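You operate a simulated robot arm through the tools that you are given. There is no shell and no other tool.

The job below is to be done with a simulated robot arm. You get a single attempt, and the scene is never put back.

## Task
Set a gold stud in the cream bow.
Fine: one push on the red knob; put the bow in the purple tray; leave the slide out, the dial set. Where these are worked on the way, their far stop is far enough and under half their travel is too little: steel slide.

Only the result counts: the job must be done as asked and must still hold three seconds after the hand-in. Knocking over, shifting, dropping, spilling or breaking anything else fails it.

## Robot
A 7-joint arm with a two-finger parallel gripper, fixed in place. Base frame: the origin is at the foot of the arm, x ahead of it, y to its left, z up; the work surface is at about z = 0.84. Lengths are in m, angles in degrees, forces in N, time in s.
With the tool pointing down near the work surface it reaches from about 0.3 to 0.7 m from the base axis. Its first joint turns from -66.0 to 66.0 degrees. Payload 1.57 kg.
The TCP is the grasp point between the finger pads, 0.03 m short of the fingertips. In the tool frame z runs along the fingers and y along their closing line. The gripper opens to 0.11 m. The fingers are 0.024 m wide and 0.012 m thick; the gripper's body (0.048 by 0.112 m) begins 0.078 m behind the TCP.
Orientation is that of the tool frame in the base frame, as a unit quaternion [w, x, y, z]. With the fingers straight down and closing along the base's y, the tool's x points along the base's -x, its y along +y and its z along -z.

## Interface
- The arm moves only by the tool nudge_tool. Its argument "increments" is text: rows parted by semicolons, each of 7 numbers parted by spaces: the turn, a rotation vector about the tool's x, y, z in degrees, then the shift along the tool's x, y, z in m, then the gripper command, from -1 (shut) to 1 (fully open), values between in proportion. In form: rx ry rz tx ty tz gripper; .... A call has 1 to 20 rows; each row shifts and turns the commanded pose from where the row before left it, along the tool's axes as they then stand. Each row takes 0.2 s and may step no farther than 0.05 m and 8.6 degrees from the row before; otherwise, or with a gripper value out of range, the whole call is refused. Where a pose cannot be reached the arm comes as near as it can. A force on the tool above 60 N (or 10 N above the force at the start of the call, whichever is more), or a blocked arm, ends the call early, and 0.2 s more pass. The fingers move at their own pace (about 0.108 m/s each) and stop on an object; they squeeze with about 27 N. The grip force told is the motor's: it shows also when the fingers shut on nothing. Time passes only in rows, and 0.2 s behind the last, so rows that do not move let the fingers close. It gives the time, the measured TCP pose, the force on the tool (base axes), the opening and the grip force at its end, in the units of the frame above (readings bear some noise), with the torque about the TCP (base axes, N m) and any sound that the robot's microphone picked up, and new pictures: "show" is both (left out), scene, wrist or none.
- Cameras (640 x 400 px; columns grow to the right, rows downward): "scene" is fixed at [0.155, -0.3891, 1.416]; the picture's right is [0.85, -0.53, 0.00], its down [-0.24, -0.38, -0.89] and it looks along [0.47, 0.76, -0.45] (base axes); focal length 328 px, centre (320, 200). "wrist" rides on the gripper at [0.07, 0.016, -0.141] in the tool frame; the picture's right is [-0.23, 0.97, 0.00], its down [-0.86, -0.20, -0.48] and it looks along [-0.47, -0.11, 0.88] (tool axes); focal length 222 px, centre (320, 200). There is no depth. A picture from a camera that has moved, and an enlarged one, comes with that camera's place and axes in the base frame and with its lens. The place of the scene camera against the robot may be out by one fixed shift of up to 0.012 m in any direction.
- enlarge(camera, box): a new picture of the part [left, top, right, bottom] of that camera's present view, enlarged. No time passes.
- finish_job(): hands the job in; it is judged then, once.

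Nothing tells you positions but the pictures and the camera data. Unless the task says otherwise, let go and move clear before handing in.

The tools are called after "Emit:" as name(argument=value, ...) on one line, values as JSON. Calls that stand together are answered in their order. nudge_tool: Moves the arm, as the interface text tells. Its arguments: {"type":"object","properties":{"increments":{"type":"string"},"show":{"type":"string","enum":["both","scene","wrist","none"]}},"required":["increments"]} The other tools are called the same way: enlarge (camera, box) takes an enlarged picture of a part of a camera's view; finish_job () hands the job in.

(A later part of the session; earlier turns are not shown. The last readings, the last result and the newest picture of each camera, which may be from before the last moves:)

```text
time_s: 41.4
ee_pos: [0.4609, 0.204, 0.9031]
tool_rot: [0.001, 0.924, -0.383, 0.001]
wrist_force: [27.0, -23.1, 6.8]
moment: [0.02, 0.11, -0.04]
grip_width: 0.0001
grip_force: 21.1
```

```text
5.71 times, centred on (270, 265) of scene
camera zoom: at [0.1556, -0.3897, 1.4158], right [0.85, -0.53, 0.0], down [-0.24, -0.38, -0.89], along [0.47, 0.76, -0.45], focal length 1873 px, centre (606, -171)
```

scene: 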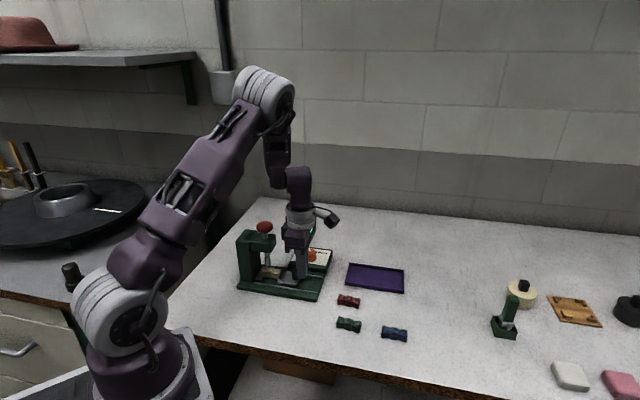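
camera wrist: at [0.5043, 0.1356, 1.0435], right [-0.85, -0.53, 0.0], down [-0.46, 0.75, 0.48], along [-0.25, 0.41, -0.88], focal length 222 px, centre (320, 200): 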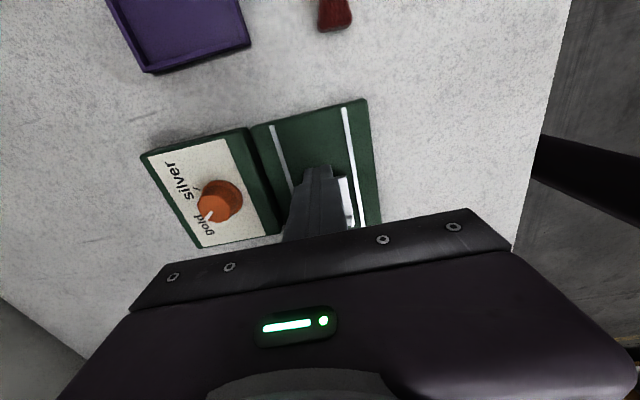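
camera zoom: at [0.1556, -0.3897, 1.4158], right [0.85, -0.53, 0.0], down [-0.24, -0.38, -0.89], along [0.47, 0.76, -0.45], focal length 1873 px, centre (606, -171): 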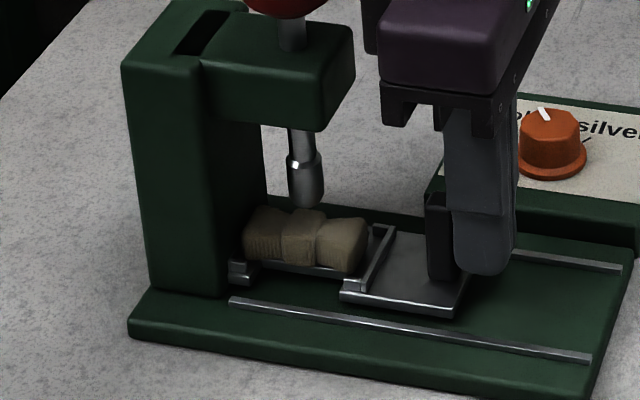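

The stop is confirmed (35 N with no more travel). I'll back off, rise, and move above the red knob at about (0.401, 0.262).

Emit:
nudge_tool(increments="0 0 0 0.004 0 0 -1; 0 0 0 0.008 0 0 -1; 0 0 0 0 0 -0.045 -1; 0 0 0 0 0 -0.045 -1; 0 0 0 0 0 -0.045 -1; 0 0 0 0 0 -0.045 -1; 0 0 0 0 0 -0.02 -1; 0 0 0 -0.031 0 0 -1; 0 0 0 -0.031 0 0 -1; 0 0 0 -0.03 0 0 -1; 0 0 0 0 0 0 -1", show="both")

Emit:
enlarge(camera="scene", box=[220, 180, 320, 290])

Emit:
enlarge(camera="wrist", box=[250, 80, 390, 240])

```text
time_s: 43.8
ee_pos: [0.4023, 0.2642, 1.1013]
tool_rot: [-0.001, 0.924, -0.383, 0.001]
wrist_force: [-0.5, 0.5, 0.5]
moment: [0.0, 0.0, -0.02]
grip_width: 0.0001
grip_force: 21.1
camera wrist: at [0.439, 0.203, 1.2421], right [-0.85, -0.53, 0.0], down [-0.46, 0.75, 0.48], along [-0.25, 0.41, -0.88], focal length 222 px, centre (320, 200)
```

scene: 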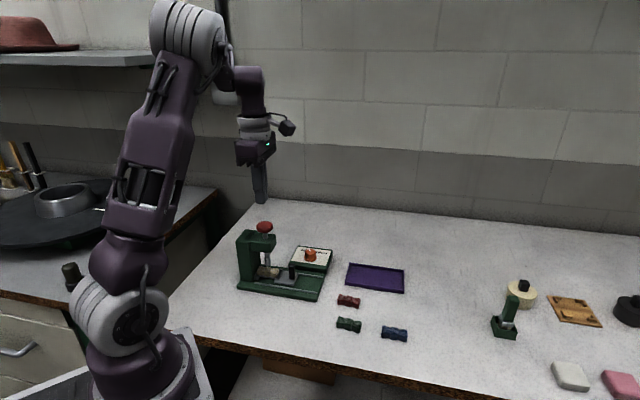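
wrist: 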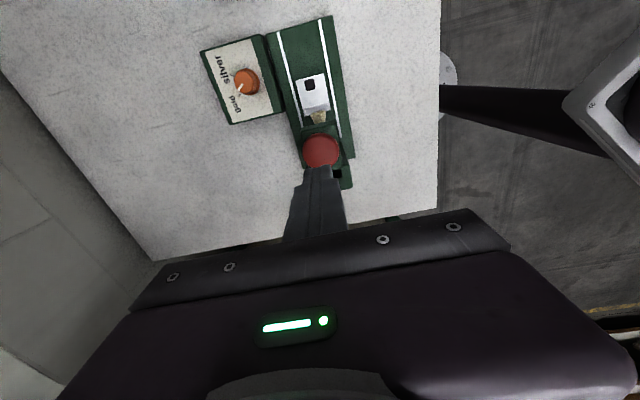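

```text
3.64 times, centred on (270, 235) of scene
camera zoom: at [0.155, -0.3891, 1.416], right [0.85, -0.53, 0.0], down [-0.24, -0.38, -0.89], along [0.47, 0.76, -0.45], focal length 1192 px, centre (502, 73)
```

zoom: 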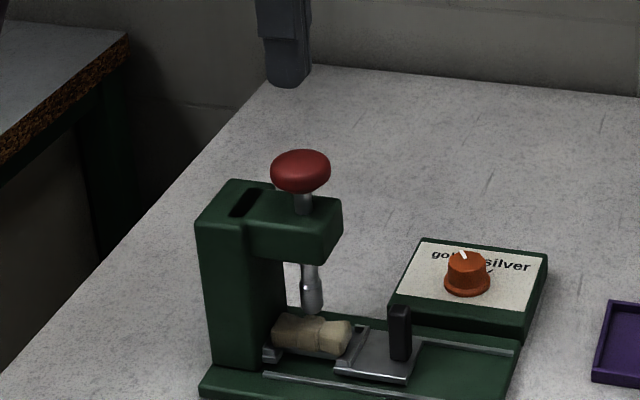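

```text
2.50 times, centred on (320, 160) of wrist
camera zoom: at [0.439, 0.203, 1.2421], right [-0.85, -0.53, 0.0], down [-0.46, 0.75, 0.48], along [-0.25, 0.41, -0.88], focal length 555 px, centre (320, 300)
```

zoom: 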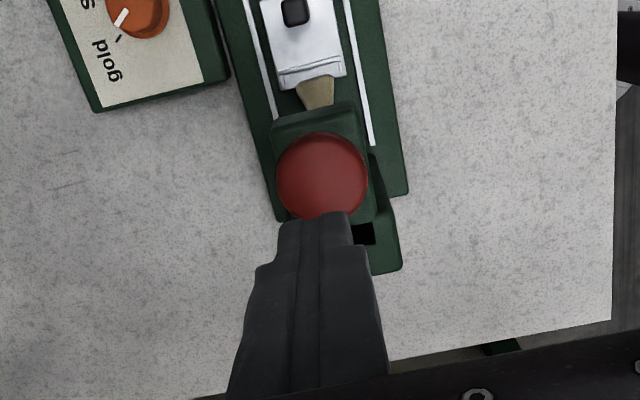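

The knob is centred within a couple of millimetres; I'll shift 2 mm outward and lower to just above it.

Emit:
nudge_tool(increments="0 0 0 0.002 0 0 -1; 0 0 0 0 0 0.025 -1; 0 0 0 0 0 0.02 -1; 0 0 0 0 0 0 -1", show="both")

Emit:
enlarge(camera="scene", box=[220, 180, 320, 290])

Emit:
enlarge(camera="wrist", box=[250, 80, 390, 240])

```text
time_s: 44.8
ee_pos: [0.4053, 0.2618, 1.0552]
tool_rot: [0.0, 0.924, -0.383, 0.0]
wrist_force: [0.5, 0.1, -0.3]
moment: [0.0, -0.01, 0.01]
grip_width: 0.0
grip_force: 21.0
camera wrist: at [0.4408, 0.1999, 1.1975], right [-0.85, -0.53, 0.0], down [-0.46, 0.75, 0.48], along [-0.25, 0.41, -0.88], focal length 222 px, centre (320, 200)
```

scene: 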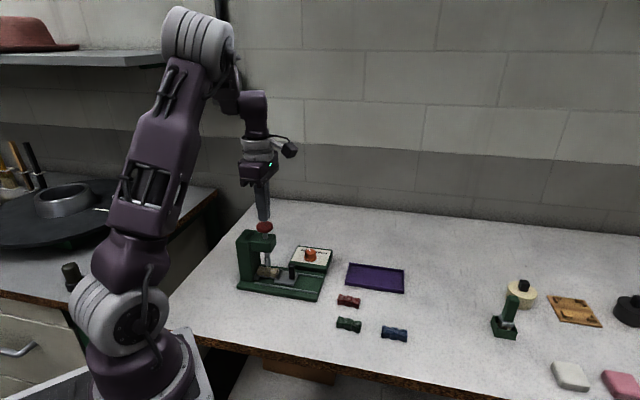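
wrist: 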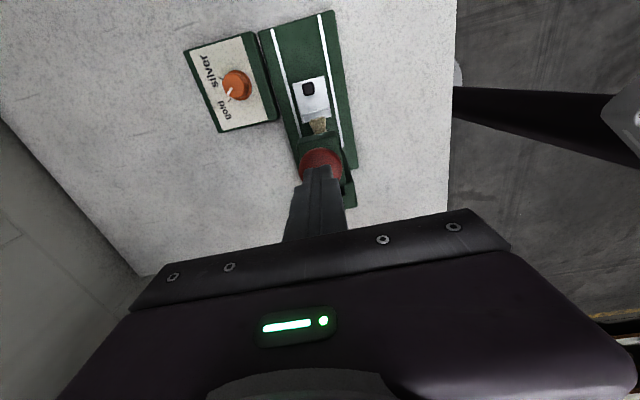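

```text
3.64 times, centred on (270, 235) of scene
camera zoom: at [0.155, -0.3891, 1.416], right [0.85, -0.53, 0.0], down [-0.24, -0.38, -0.89], along [0.47, 0.76, -0.45], focal length 1192 px, centre (502, 73)
```

zoom: 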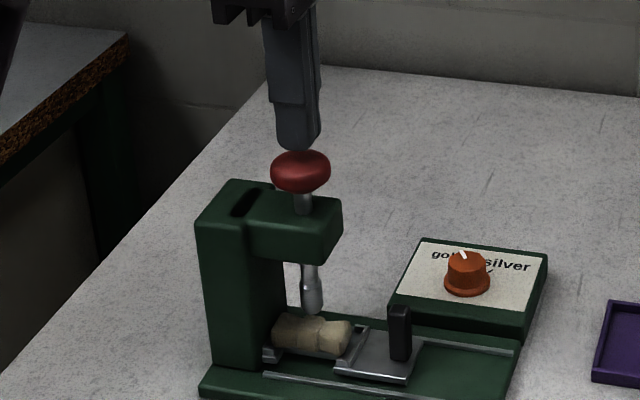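

```text
2.50 times, centred on (320, 160) of wrist
camera zoom: at [0.4408, 0.1999, 1.1975], right [-0.85, -0.53, 0.0], down [-0.46, 0.75, 0.48], along [-0.25, 0.41, -0.88], focal length 555 px, centre (320, 300)
```

zoom: 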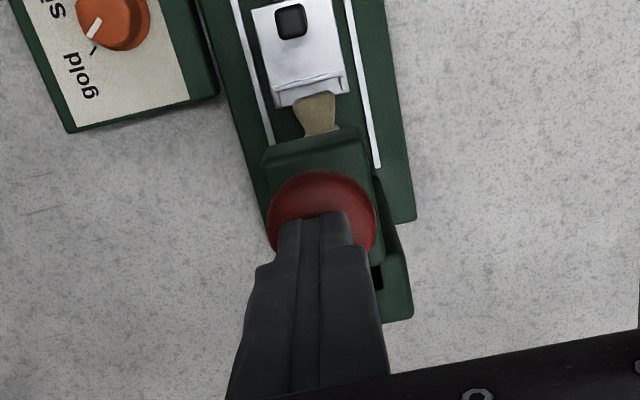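

The fingertips are centred just above the knob. I'll press down steadily in one continuous stroke, watching force and sound.

Emit:
nudge_tool(increments="0 0 0 0 0 0.004 -1; 0 0 0 0 0 0.004 -1; 0 0 0 0 0 0.004 -1; 0 0 0 0 0 0.004 -1; 0 0 0 0 0 0.004 -1; 0 0 0 0 0 0.004 -1", show="scene")

Emit:
enlarge(camera="scene", box=[230, 200, 310, 290])

```text
time_s: 46.2
ee_pos: [0.4049, 0.2605, 1.035]
tool_rot: [-0.001, 0.924, -0.383, 0.002]
wrist_force: [-6.4, -6.4, 37.0]
moment: [-0.21, 0.24, -0.13]
grip_width: 0.0
grip_force: 21.3
heard: click
```

scene: 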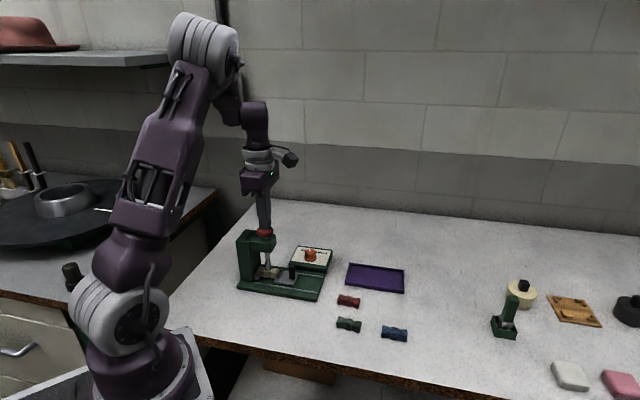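

```text
4.44 times, centred on (270, 245) of scene
camera zoom: at [0.1543, -0.3896, 1.416], right [0.85, -0.53, 0.0], down [-0.24, -0.38, -0.89], along [0.47, 0.76, -0.45], focal length 1457 px, centre (542, 0)
```

zoom: 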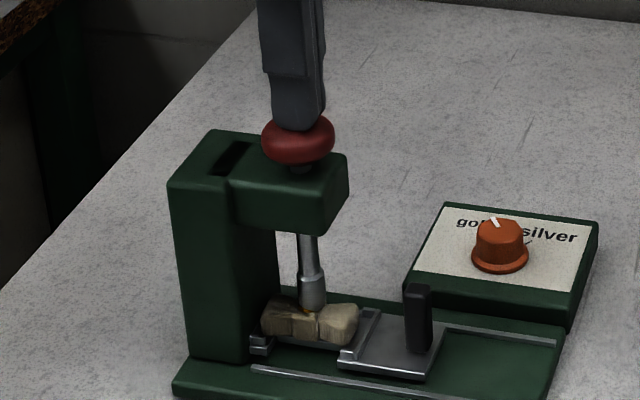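

A click was heard and a gold glint shows at the punch tip: the stud is set. I'll lift straight off the knob without pressing again.

Emit:
nudge_tool(increments="0 0 0 0 0 -0.01 -1; 0 0 0 0 0 -0.03 -1; 0 0 0 0 0 -0.03 -1; 0 0 0 0 0 0 -1", show="both")

Emit:
enlarge(camera="scene", box=[230, 200, 310, 300])

Emit:
enlarge(camera="scene", box=[255, 255, 305, 295])

```text
time_s: 47.2
ee_pos: [0.4053, 0.262, 1.1038]
tool_rot: [0.0, 0.924, -0.383, 0.0]
wrist_force: [-0.1, 0.6, 0.2]
moment: [0.02, 0.02, -0.01]
grip_width: 0.0
grip_force: 21.3
camera wrist: at [0.4417, 0.2002, 1.2448], right [-0.85, -0.53, 0.0], down [-0.46, 0.75, 0.48], along [-0.25, 0.41, -0.88], focal length 222 px, centre (320, 200)
```

scene: 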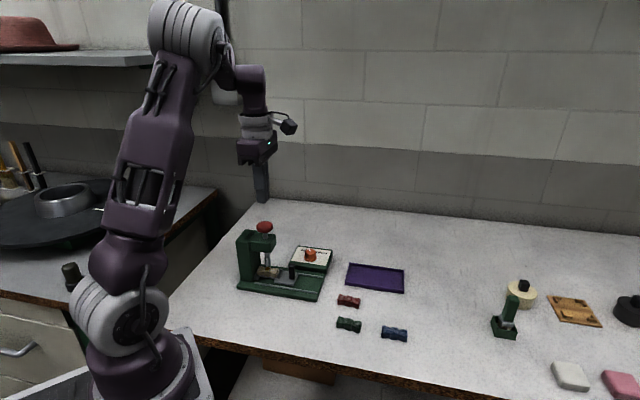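
wrist: 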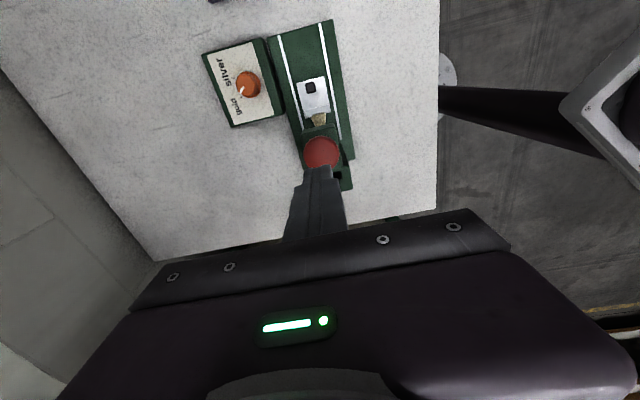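

```text
4.00 times, centred on (270, 250) of scene
camera zoom: at [0.155, -0.3891, 1.416], right [0.85, -0.53, 0.0], down [-0.24, -0.38, -0.89], along [0.47, 0.76, -0.45], focal length 1311 px, centre (520, 0)
```

zoom: 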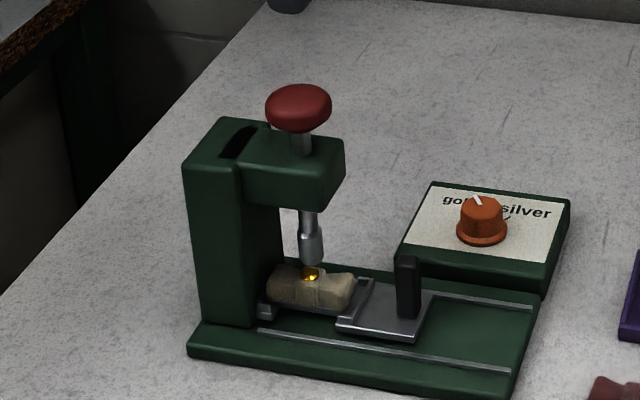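

```text
10.00 times, centred on (280, 275) of scene
camera zoom: at [0.155, -0.3891, 1.416], right [0.85, -0.53, 0.0], down [-0.24, -0.38, -0.89], along [0.47, 0.76, -0.45], focal length 3277 px, centre (720, -550)
```

zoom: 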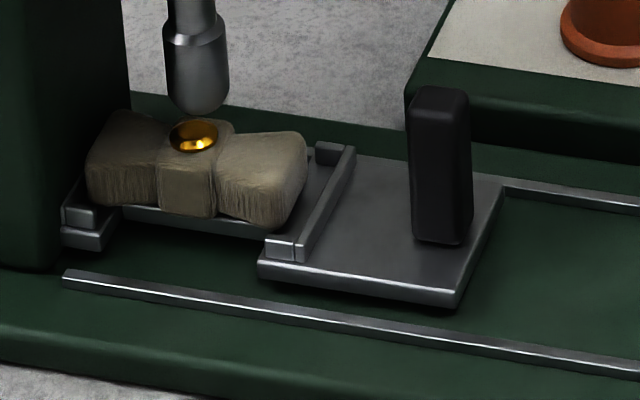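

The gold stud is clearly set in the knot. Now I'll go over the slide's handle (u≈0.162), with fingers open across it, to draw the slide back out.

Emit:
nudge_tool(increments="0 0 0 0.033 0.0015 0 -0.09; 0 0 0 0.032 0 0 -0.09; 0 0 0 0 0 0.04 -0.09; 0 0 0 0 0 0.04 -0.09; 0 0 0 0 0 0.04 -0.09; 0 0 0 0 0 0.03 -0.09; 0 0 0 0 0 0.015 -0.09; 0 0 0 0 0 0 -0.09", show="both")

Emit:
enlarge(camera="scene", box=[240, 220, 330, 310])

Emit:
enlarge(camera="wrist", box=[250, 80, 390, 240])

```text
time_s: 49.0
ee_pos: [0.4498, 0.2147, 0.9385]
tool_rot: [-0.001, 0.924, -0.382, 0.0]
wrist_force: [-0.2, 0.2, -1.1]
moment: [-0.01, -0.01, 0.0]
grip_width: 0.0501
grip_force: 0.1
camera wrist: at [0.4861, 0.1537, 1.0801], right [-0.85, -0.53, 0.0], down [-0.46, 0.75, 0.48], along [-0.25, 0.41, -0.88], focal length 222 px, centre (320, 200)
```

scene: 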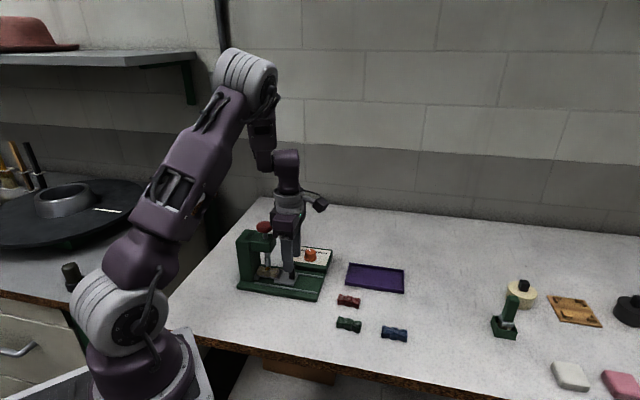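
wrist: 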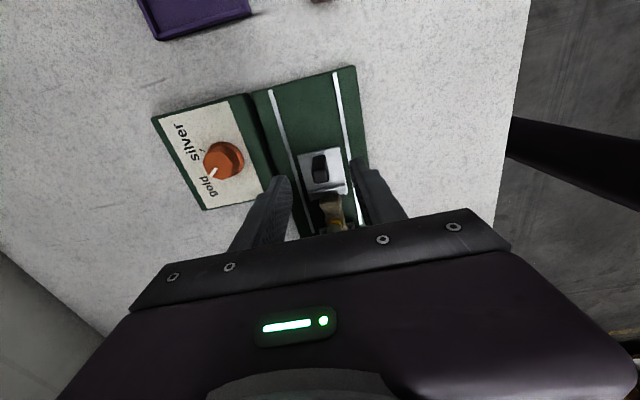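

```text
4.44 times, centred on (285, 265) of scene
camera zoom: at [0.155, -0.3891, 1.416], right [0.85, -0.53, 0.0], down [-0.24, -0.38, -0.89], along [0.47, 0.76, -0.45], focal length 1457 px, centre (476, -89)
```

zoom: 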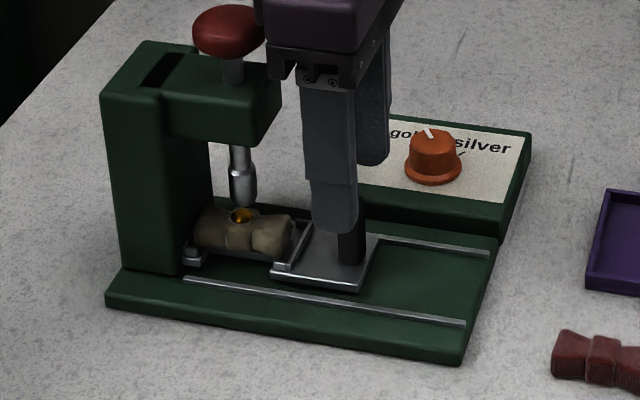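

```text
2.50 times, centred on (320, 160) of wrist
camera zoom: at [0.4861, 0.1537, 1.0801], right [-0.85, -0.53, 0.0], down [-0.46, 0.75, 0.48], along [-0.25, 0.41, -0.88], focal length 555 px, centre (320, 300)
```

zoom: 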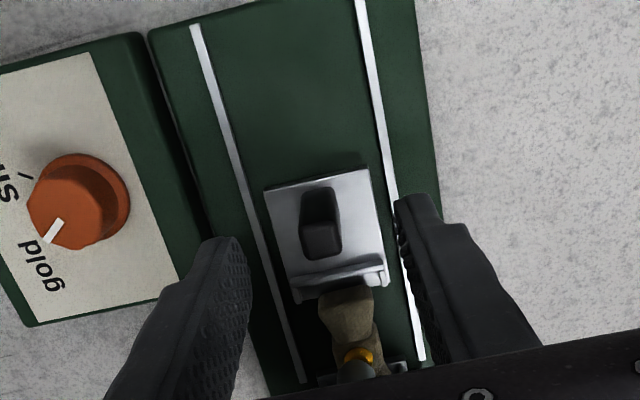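

The handle sits centred between the fingers. Lowering and gripping it.

Emit:
nudge_tool(increments="0 0 0 0 0 0.02 -0.09; 0 0 0 0 0 0.018 -0.09; 0 0 0 0 0 0 -0.09; 0 0 0 0 0 0 -0.6; 0 0 0 0 0 0 -1; 0 0 0 0 0 0 -1", show="wrist")

Emit:
enlarge(camera="scene", box=[240, 220, 330, 310])

```text
time_s: 50.4
ee_pos: [0.4511, 0.2136, 0.9006]
tool_rot: [0.0, 0.924, -0.382, 0.0]
wrist_force: [6.7, 6.0, -8.1]
moment: [-0.25, 0.14, -0.15]
grip_width: 0.0139
grip_force: 30.5
camera wrist: at [0.4867, 0.1534, 1.0419], right [-0.85, -0.53, 0.0], down [-0.46, 0.74, 0.48], along [-0.25, 0.41, -0.88], focal length 222 px, centre (320, 200)
```

wrist: 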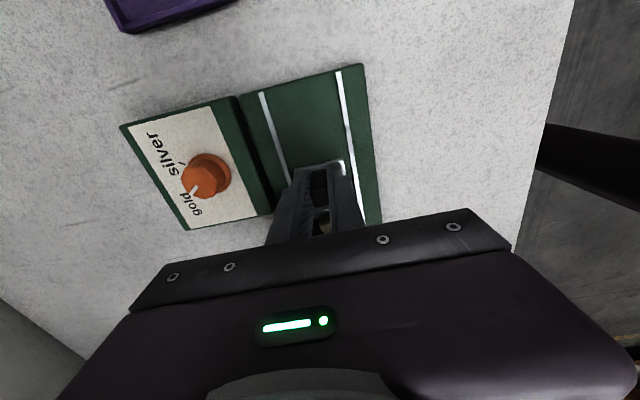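

```text
4.44 times, centred on (285, 265) of scene
camera zoom: at [0.1553, -0.3889, 1.4161], right [0.85, -0.53, 0.0], down [-0.24, -0.38, -0.89], along [0.47, 0.76, -0.45], focal length 1457 px, centre (476, -89)
```

zoom: 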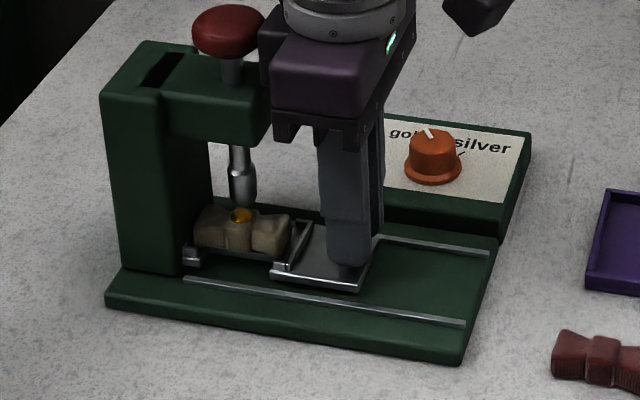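

The handle is gripped. I'll ease the slight side load and draw the slide outward.

Emit:
nudge_tool(increments="0 0 0 0 -0.001 0 -1; 0 0 0 0.01 0 0 -1; 0 0 0 0.012 0 0 -1; 0 0 0 0.012 0 0 -1; 0 0 0 0.012 0 0 -1; 0 0 0 0.012 0 0 -1; 0 0 0 0.012 0 0 -1; 0 0 0 0 0 0 -1", show="wrist")

Emit:
enlarge(camera="scene", box=[250, 220, 340, 310])

```text
time_s: 52.2
ee_pos: [0.499, 0.1647, 0.901]
tool_rot: [-0.003, 0.924, -0.382, 0.0]
wrist_force: [7.1, 6.0, 20.0]
moment: [-0.26, 0.65, -0.02]
grip_width: 0.014
grip_force: 30.1
camera wrist: at [0.5364, 0.1032, 1.0418], right [-0.85, -0.53, 0.0], down [-0.47, 0.74, 0.48], along [-0.25, 0.41, -0.88], focal length 222 px, centre (320, 200)
```

wrist: 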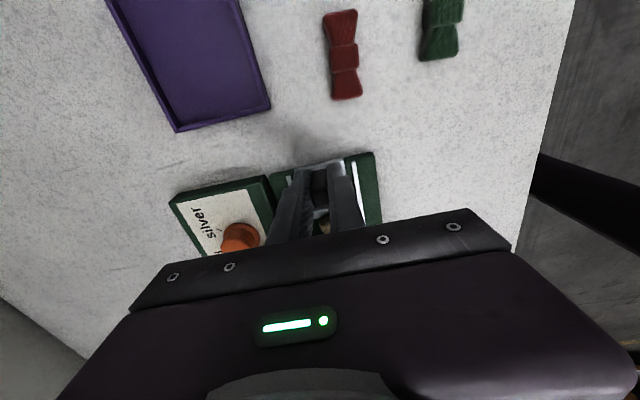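

```text
4.44 times, centred on (295, 265) of scene
camera zoom: at [0.1548, -0.389, 1.4161], right [0.85, -0.53, 0.0], down [-0.24, -0.38, -0.89], along [0.47, 0.76, -0.45], focal length 1457 px, centre (431, -89)
```

zoom: 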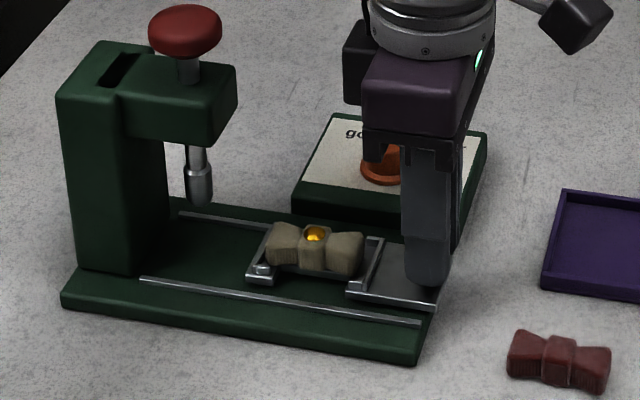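

The slide follows; about 2 cm remains. I'll continue gently to its outer stop.

Emit:
nudge_tool(increments="0 0 0 0.004 0 -0.001 -1; 0 0 0 0.004 0 0 -1; 0 0 0 0.004 0 0 -1; 0 0 0 0.003 0 0 -1; 0 0 0 0 0 0 -1", show="none")

Emit:
enlarge(camera="scene", box=[250, 220, 340, 310])

```text
time_s: 53.4
ee_pos: [0.5103, 0.1548, 0.9006]
tool_rot: [0.001, 0.924, -0.382, 0.0]
wrist_force: [-4.9, 5.3, 13.8]
moment: [-0.09, -0.32, -0.07]
grip_width: 0.0139
grip_force: 30.2
```

```text
4.44 times, centred on (295, 265) of scene
camera zoom: at [0.1546, -0.389, 1.4161], right [0.85, -0.53, 0.0], down [-0.24, -0.38, -0.89], along [0.47, 0.76, -0.45], focal length 1457 px, centre (431, -89)
```

zoom: 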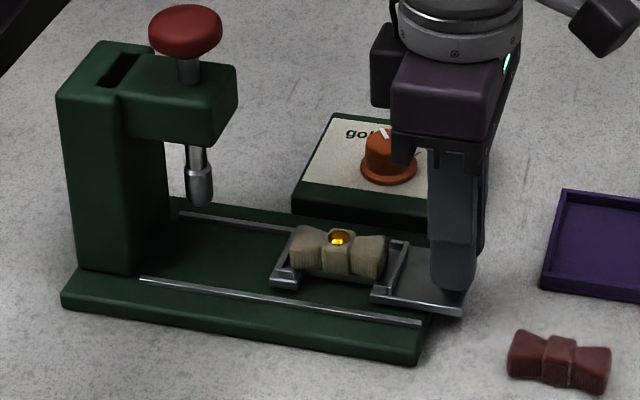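

A small opposing force shows; I'll draw 3 mm more to confirm the outer stop.

Emit:
nudge_tool(increments="0 0 0 0.0015 0 0 -1; 0 0 0 0.0015 0 0 -1; 0 0 0 0 0 0 -1", show="none")

Emit:
enlarge(camera="scene", box=[250, 220, 340, 310])

```text
time_s: 54.2
ee_pos: [0.5095, 0.1539, 0.9002]
tool_rot: [0.001, 0.924, -0.382, -0.002]
wrist_force: [-18.8, 16.2, 0.7]
moment: [0.4, -0.05, -0.08]
grip_width: 0.0136
grip_force: 30.1
```

```text
4.44 times, centred on (295, 265) of scene
camera zoom: at [0.1545, -0.3887, 1.4162], right [0.85, -0.53, 0.0], down [-0.24, -0.38, -0.89], along [0.47, 0.76, -0.45], focal length 1457 px, centre (431, -89)
```

zoom: 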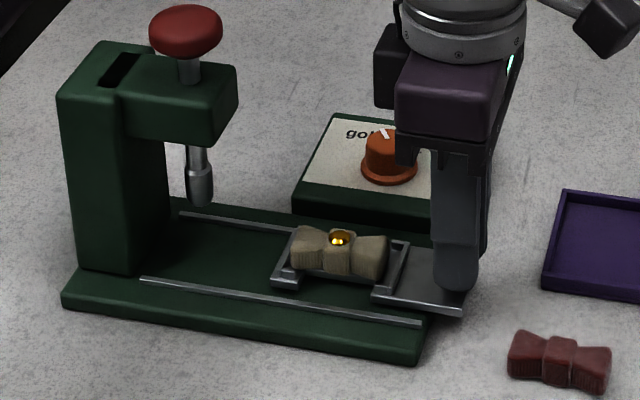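

The outer stop is firmly reached (25 N). I'll release the handle, rise, and hover over the bow.

Emit:
nudge_tool(increments="0 0 0 -0.0025 0 0 -1; 0 0 0 0 0 0 -0.5; 0 0 0 0 0 0 -0.09; 0 0 0 0 0 0 -0.09; 0 0 0 0 0 -0.03 -0.09; 0 0 0 0 0 -0.03 -0.09; 0 0 0 -0.035 0 0 -0.09; 0 0 0 -0.0325 0 0 -0.09; 0 0 0 0 0 0 -0.09", show="both")

Emit:
enlarge(camera="scene", box=[270, 240, 340, 300])

Emit:
enlarge(camera="wrist", box=[250, 80, 390, 240])

```text
time_s: 56.2
ee_pos: [0.463, 0.2018, 0.9627]
tool_rot: [0.0, 0.924, -0.383, 0.0]
wrist_force: [0.3, 0.3, 0.0]
moment: [0.01, -0.02, -0.02]
grip_width: 0.0503
grip_force: 0.1
camera wrist: at [0.5003, 0.1404, 1.1028], right [-0.85, -0.53, 0.0], down [-0.46, 0.75, 0.48], along [-0.25, 0.41, -0.88], focal length 222 px, centre (320, 200)
```

scene: 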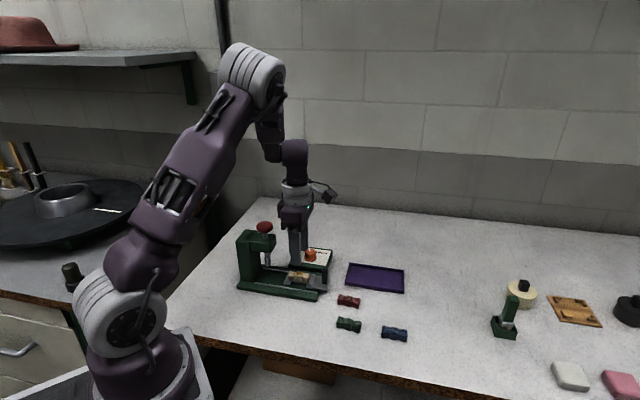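
wrist: 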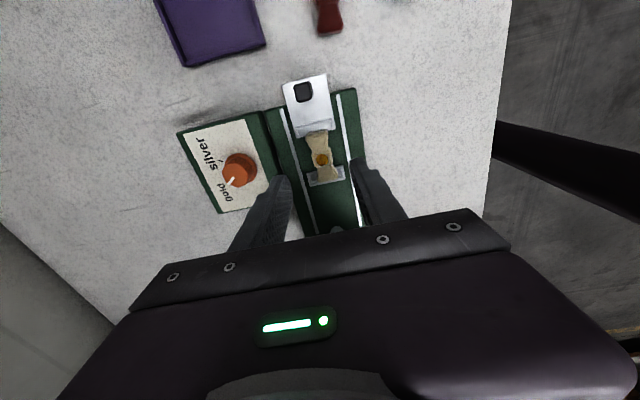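

```text
6.67 times, centred on (305, 270) of scene
camera zoom: at [0.155, -0.3891, 1.416], right [0.85, -0.53, 0.0], down [-0.24, -0.38, -0.89], along [0.47, 0.76, -0.45], focal length 2185 px, centre (420, -267)
```

zoom: 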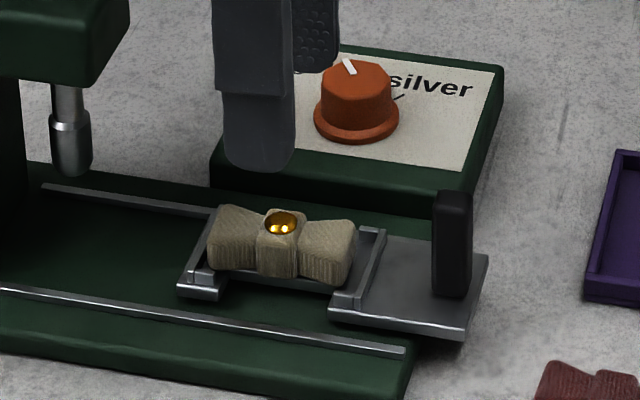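

```text
2.50 times, centred on (320, 160) of wrist
camera zoom: at [0.5003, 0.1404, 1.1028], right [-0.85, -0.53, 0.0], down [-0.46, 0.75, 0.48], along [-0.25, 0.41, -0.88], focal length 555 px, centre (320, 300)
```

zoom: 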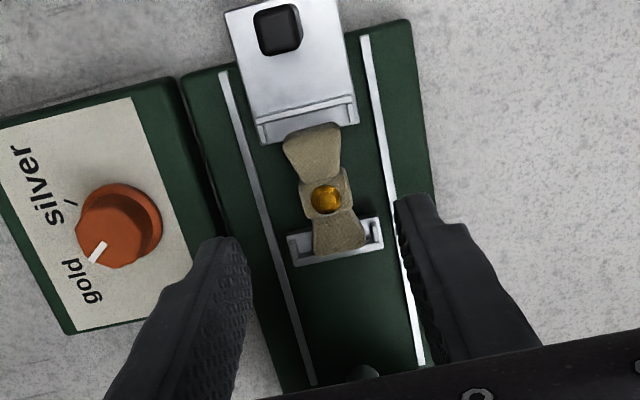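

The slide is fully out with the studded bow in place. It sits 3 mm to the −w side of the hand; I'll correct, lower, and grip it.

Emit:
nudge_tool(increments="0 0 0 0 0.003 0.02 -0.09; 0 0 0 0 0 0.02 -0.09; 0 0 0 0 0 0.015 -0.09; 0 0 0 0 0 0.009 -0.09; 0 0 0 0 0 0 -0.09", show="wrist")

Emit:
enlarge(camera="scene", box=[270, 240, 340, 300])

Emit:
enlarge(camera="wrist", box=[250, 80, 390, 240])

```text
time_s: 57.4
ee_pos: [0.4621, 0.1996, 0.8972]
tool_rot: [-0.001, 0.924, -0.382, 0.0]
wrist_force: [0.0, -0.5, 0.2]
moment: [0.0, -0.03, 0.01]
grip_width: 0.0502
grip_force: 0.2
camera wrist: at [0.4991, 0.1382, 1.0382], right [-0.85, -0.53, 0.0], down [-0.46, 0.75, 0.48], along [-0.25, 0.41, -0.88], focal length 222 px, centre (320, 200)
```

wrist: 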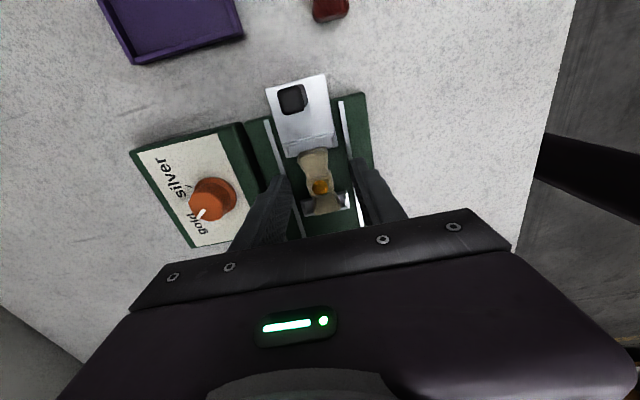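

```text
6.67 times, centred on (305, 270) of scene
camera zoom: at [0.155, -0.3891, 1.416], right [0.85, -0.53, 0.0], down [-0.24, -0.38, -0.89], along [0.47, 0.76, -0.45], focal length 2185 px, centre (420, -267)
```

zoom: 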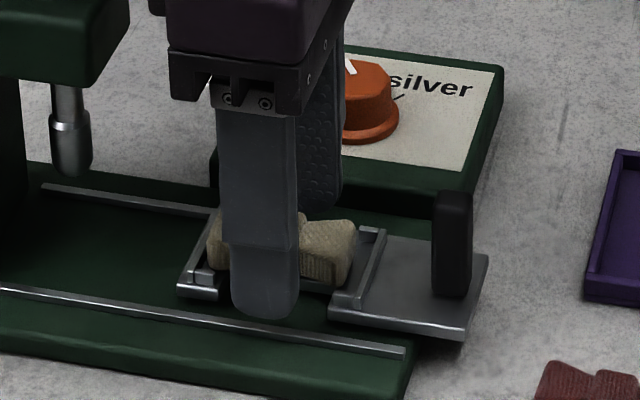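

```text
2.50 times, centred on (320, 160) of wrist
camera zoom: at [0.4991, 0.1382, 1.0382], right [-0.85, -0.53, 0.0], down [-0.46, 0.75, 0.48], along [-0.25, 0.41, -0.88], focal length 555 px, centre (320, 300)
```

zoom: 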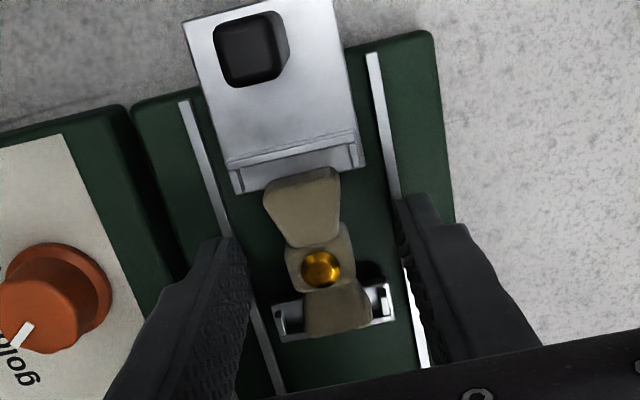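

Well centred around the knot. Closing and lifting.

Emit:
nudge_tool(increments="0 0 0 0 0 0 -0.5; 0 0 0 0 0 0 -0.9; 0 0 0 0 0 0 -0.9; 0 0 0 0 0 -0.01 -0.9; 0 0 0 0 0 -0.03 -0.9; 0 0 0 0 0 -0.04 -0.9; 0 0 0 0 0 -0.03 -0.9; 0 0 0 0 0 0 -0.9", show="both")

Emit:
enlarge(camera="scene", box=[260, 200, 350, 300])

Emit:
enlarge(camera="wrist", box=[250, 80, 390, 240])

```text
time_s: 59.2
ee_pos: [0.4603, 0.2004, 1.0066]
tool_rot: [-0.001, 0.924, -0.382, 0.0]
wrist_force: [0.5, 0.1, -0.8]
moment: [0.0, 0.01, -0.02]
grip_width: 0.0256
grip_force: 27.3
camera wrist: at [0.4978, 0.1387, 1.1488], right [-0.85, -0.53, 0.0], down [-0.46, 0.75, 0.48], along [-0.25, 0.41, -0.88], focal length 222 px, centre (320, 200)
```

scene: 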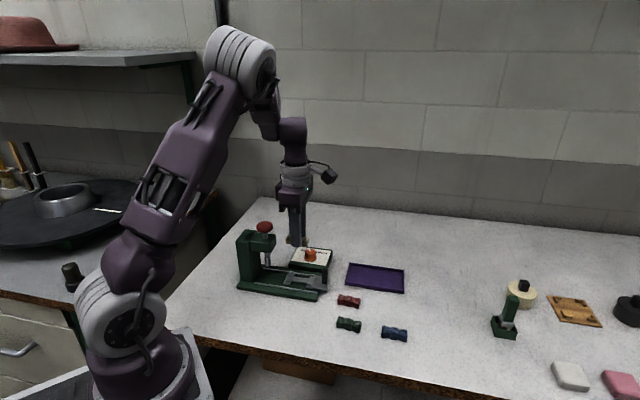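
wrist: 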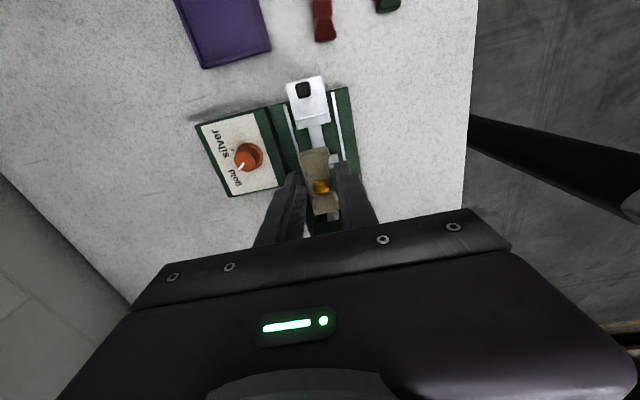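

```text
4.00 times, centred on (305, 250) of scene
camera zoom: at [0.155, -0.3891, 1.416], right [0.85, -0.53, 0.0], down [-0.24, -0.38, -0.89], along [0.47, 0.76, -0.45], focal length 1311 px, centre (380, 0)
```

zoom: 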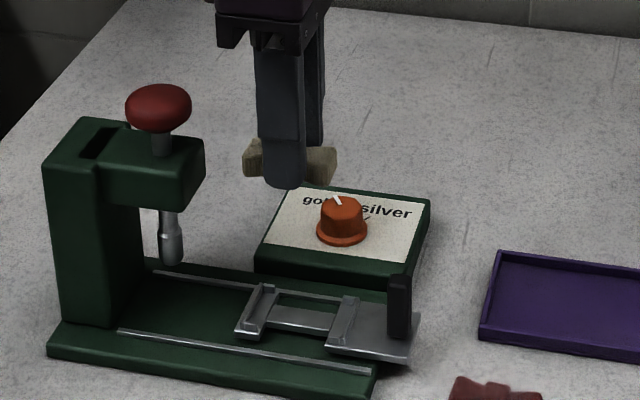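

```text
2.50 times, centred on (320, 160) of wrist
camera zoom: at [0.4978, 0.1387, 1.1488], right [-0.85, -0.53, 0.0], down [-0.46, 0.75, 0.48], along [-0.25, 0.41, -0.88], focal length 555 px, centre (320, 300)
```

zoom: 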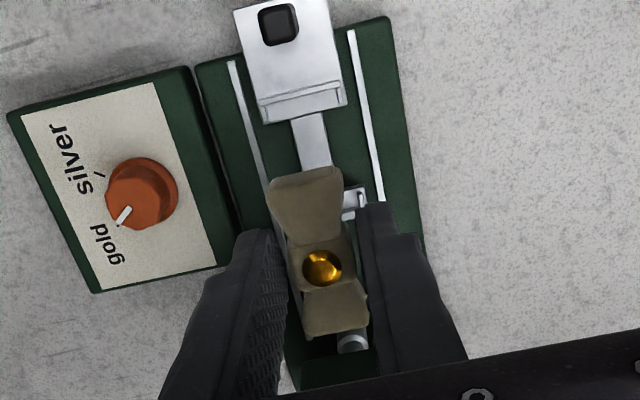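

The studded bow is lifted cleanly and the slide stayed out. Carrying it over the tray.

Emit:
nudge_tool(increments="0 0 0 0.0342 -0.0144 0 -0.9; 0 0 0 0.0342 -0.0144 0 -0.9; 0 0 0 0.0342 -0.0144 0 -0.9; 0 0 0 0.0342 -0.0144 0 -0.9; 0 0 0 0.0342 -0.0144 0 -0.9; 0 0 0 0 0 0.03 -0.9; 0 0 0 0 0 0.03 -0.9; 0 0 0 0 0 0 -0.9", show="both")

Emit:
enlarge(camera="scene", box=[320, 230, 420, 310])

Emit:
enlarge(camera="wrist", box=[230, 60, 410, 240])

```text
time_s: 61.0
ee_pos: [0.6342, 0.1303, 0.9465]
tool_rot: [0.0, 0.924, -0.383, 0.0]
wrist_force: [0.2, 0.7, 0.1]
moment: [-0.02, 0.01, 0.01]
grip_width: 0.0255
grip_force: 26.7
camera wrist: at [0.6711, 0.0685, 1.0873], right [-0.85, -0.53, 0.0], down [-0.46, 0.75, 0.48], along [-0.25, 0.41, -0.88], focal length 222 px, centre (320, 200)
```

scene: 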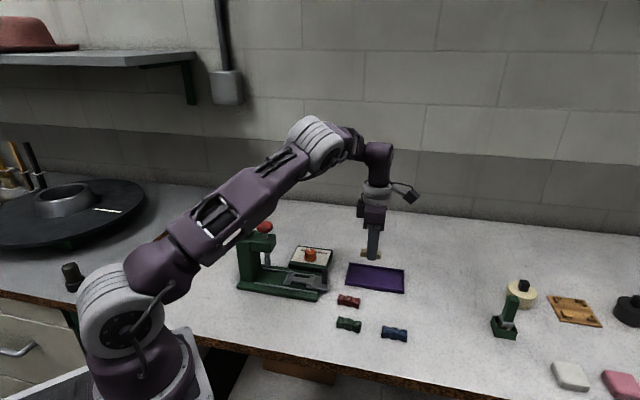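
wrist: 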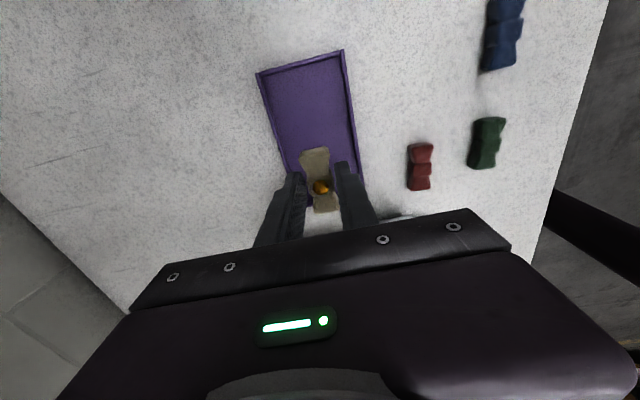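

```text
5.00 times, centred on (370, 270) of scene
camera zoom: at [0.155, -0.3891, 1.416], right [0.85, -0.53, 0.0], down [-0.24, -0.38, -0.89], along [0.47, 0.76, -0.45], focal length 1639 px, centre (70, -150)
```

zoom: 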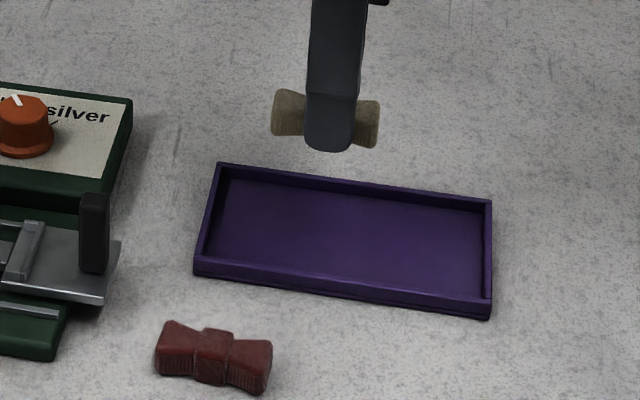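

```text
2.22 times, centred on (320, 150) of wrist
camera zoom: at [0.6711, 0.0685, 1.0873], right [-0.85, -0.53, 0.0], down [-0.46, 0.75, 0.48], along [-0.25, 0.41, -0.88], focal length 494 px, centre (320, 311)
```

zoom: 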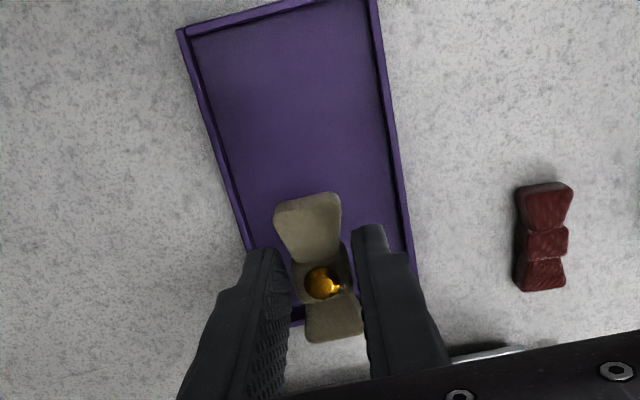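

The bow is over the tray's interior (near its middle in width, inside both ends). I'll lower it.

Emit:
nudge_tool(increments="0 0 0 0.004 0.002 0.025 -0.9; 0 0 0 0 0 0.02 -0.9; 0 0 0 0 0 0.01 -0.9; 0 0 0 0 0 0 -0.9", show="both")

Emit:
enlarge(camera="scene", box=[320, 230, 420, 310])

Emit:
enlarge(camera="wrist", box=[230, 60, 410, 240])

```text
time_s: 62.0
ee_pos: [0.6345, 0.125, 0.8912]
tool_rot: [0.001, 0.924, -0.382, 0.0]
wrist_force: [0.3, 0.3, -0.3]
moment: [0.01, 0.03, -0.04]
grip_width: 0.0256
grip_force: 26.7
camera wrist: at [0.6712, 0.0645, 1.0325], right [-0.85, -0.53, 0.0], down [-0.46, 0.75, 0.48], along [-0.25, 0.41, -0.88], focal length 222 px, centre (320, 200)
```

scene: 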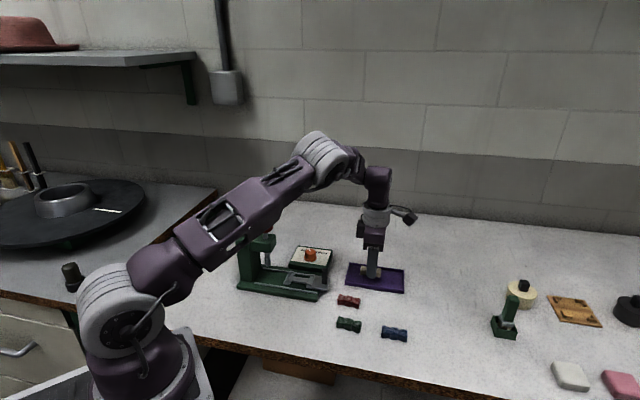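
wrist: 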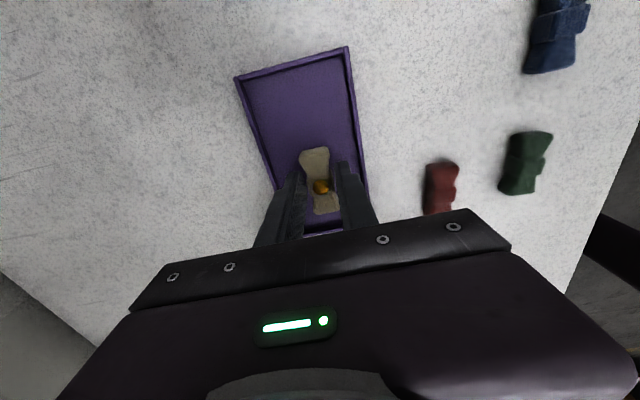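

```text
5.00 times, centred on (370, 270) of scene
camera zoom: at [0.155, -0.3891, 1.416], right [0.85, -0.53, 0.0], down [-0.24, -0.38, -0.89], along [0.47, 0.76, -0.45], focal length 1639 px, centre (70, -150)
```

zoom: 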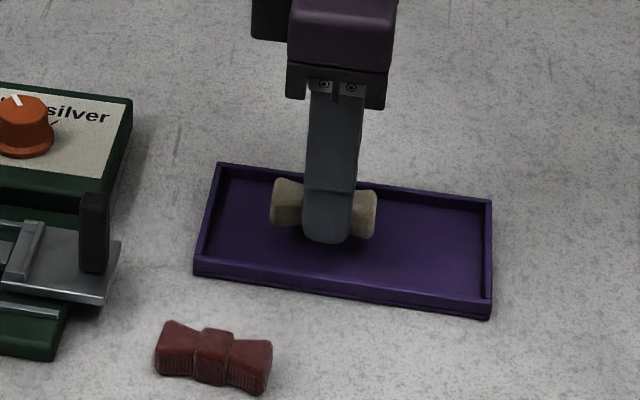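

```text
2.22 times, centred on (320, 150) of wrist
camera zoom: at [0.6712, 0.0645, 1.0325], right [-0.85, -0.53, 0.0], down [-0.46, 0.75, 0.48], along [-0.25, 0.41, -0.88], focal length 494 px, centre (320, 311)
```

zoom: 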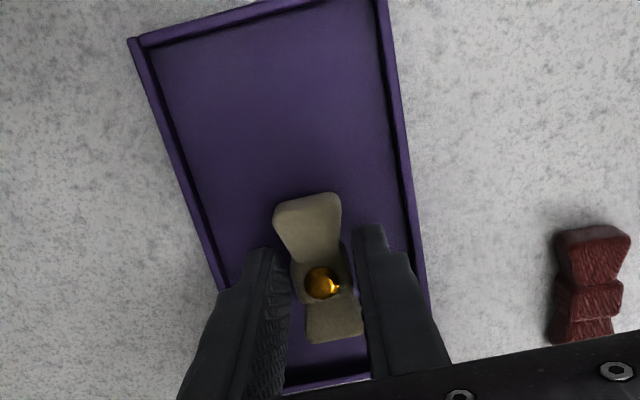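

Inside the rim and close to the floor. I'll lower in 2 mm steps until contact.

Emit:
nudge_tool(increments="0 0 0 0 0 0.003 -0.9; 0 0 0 0 0 0.002 -0.9; 0 0 0 0 0 0.002 -0.9; 0 0 0 0 0 0 -0.9", show="none")

```text
time_s: 63.0
ee_pos: [0.6341, 0.127, 0.8845]
tool_rot: [0.0, 0.924, -0.382, 0.0]
wrist_force: [-0.5, 0.3, 0.1]
moment: [0.0, 0.01, 0.01]
grip_width: 0.0255
grip_force: 26.8
```

Emit:
nudge_tool(increments="0 0 0 0 0 0.0015 -0.9; 0 0 0 0 0 0 -0.9; 0 0 0 0 0 0.0015 -0.9; 0 0 0 0 0 0 -0.9", show="none")

Emit:
enlarge(camera="scene", box=[340, 240, 410, 300])

```text
time_s: 64.0
ee_pos: [0.6343, 0.1254, 0.8799]
tool_rot: [0.0, 0.924, -0.383, 0.001]
wrist_force: [-1.0, 0.7, 0.1]
moment: [0.01, 0.0, 0.02]
grip_width: 0.0255
grip_force: 26.4
```

```text
6.67 times, centred on (375, 270) of scene
camera zoom: at [0.155, -0.3891, 1.416], right [0.85, -0.53, 0.0], down [-0.24, -0.38, -0.89], along [0.47, 0.76, -0.45], focal length 2185 px, centre (-47, -267)
```

zoom: 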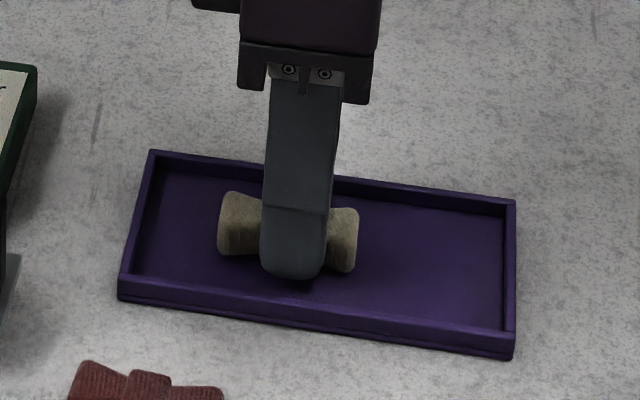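

No contact yet, a few millimetres remain. Continuing gently.

Emit:
nudge_tool(increments="0 0 0 0 0 0.0015 -0.9; 0 0 0 0 0 0 -0.9; 0 0 0 0 0 0.001 -0.9; 0 0 0 0 0 0 -0.9", show="none")

```text
time_s: 65.0
ee_pos: [0.6341, 0.125, 0.8786]
tool_rot: [0.0, 0.924, -0.382, 0.0]
wrist_force: [0.4, -0.4, -0.5]
moment: [-0.03, 0.01, 0.03]
grip_width: 0.0254
grip_force: 27.3
```

Emit:
nudge_tool(increments="0 0 0 0 0 0.001 -0.9; 0 0 0 0 0 0 -0.9; 0 0 0 0 0 0.001 -0.9; 0 0 0 0 0 0 -0.9", show="none")

Emit:
enlarge(camera="scene", box=[350, 250, 390, 290])

```text
time_s: 66.0
ee_pos: [0.6347, 0.1249, 0.8792]
tool_rot: [-0.001, 0.924, -0.383, 0.001]
wrist_force: [-4.1, 1.9, 19.5]
moment: [0.11, 0.21, 0.03]
grip_width: 0.0257
grip_force: 27.2
```

```text
10.00 times, centred on (370, 270) of scene
camera zoom: at [0.1545, -0.3891, 1.4161], right [0.85, -0.53, 0.0], down [-0.24, -0.38, -0.89], along [0.47, 0.76, -0.45], focal length 3277 px, centre (-180, -500)
```

zoom: 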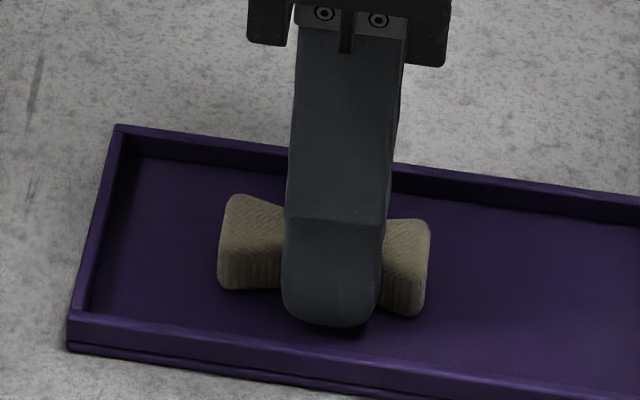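

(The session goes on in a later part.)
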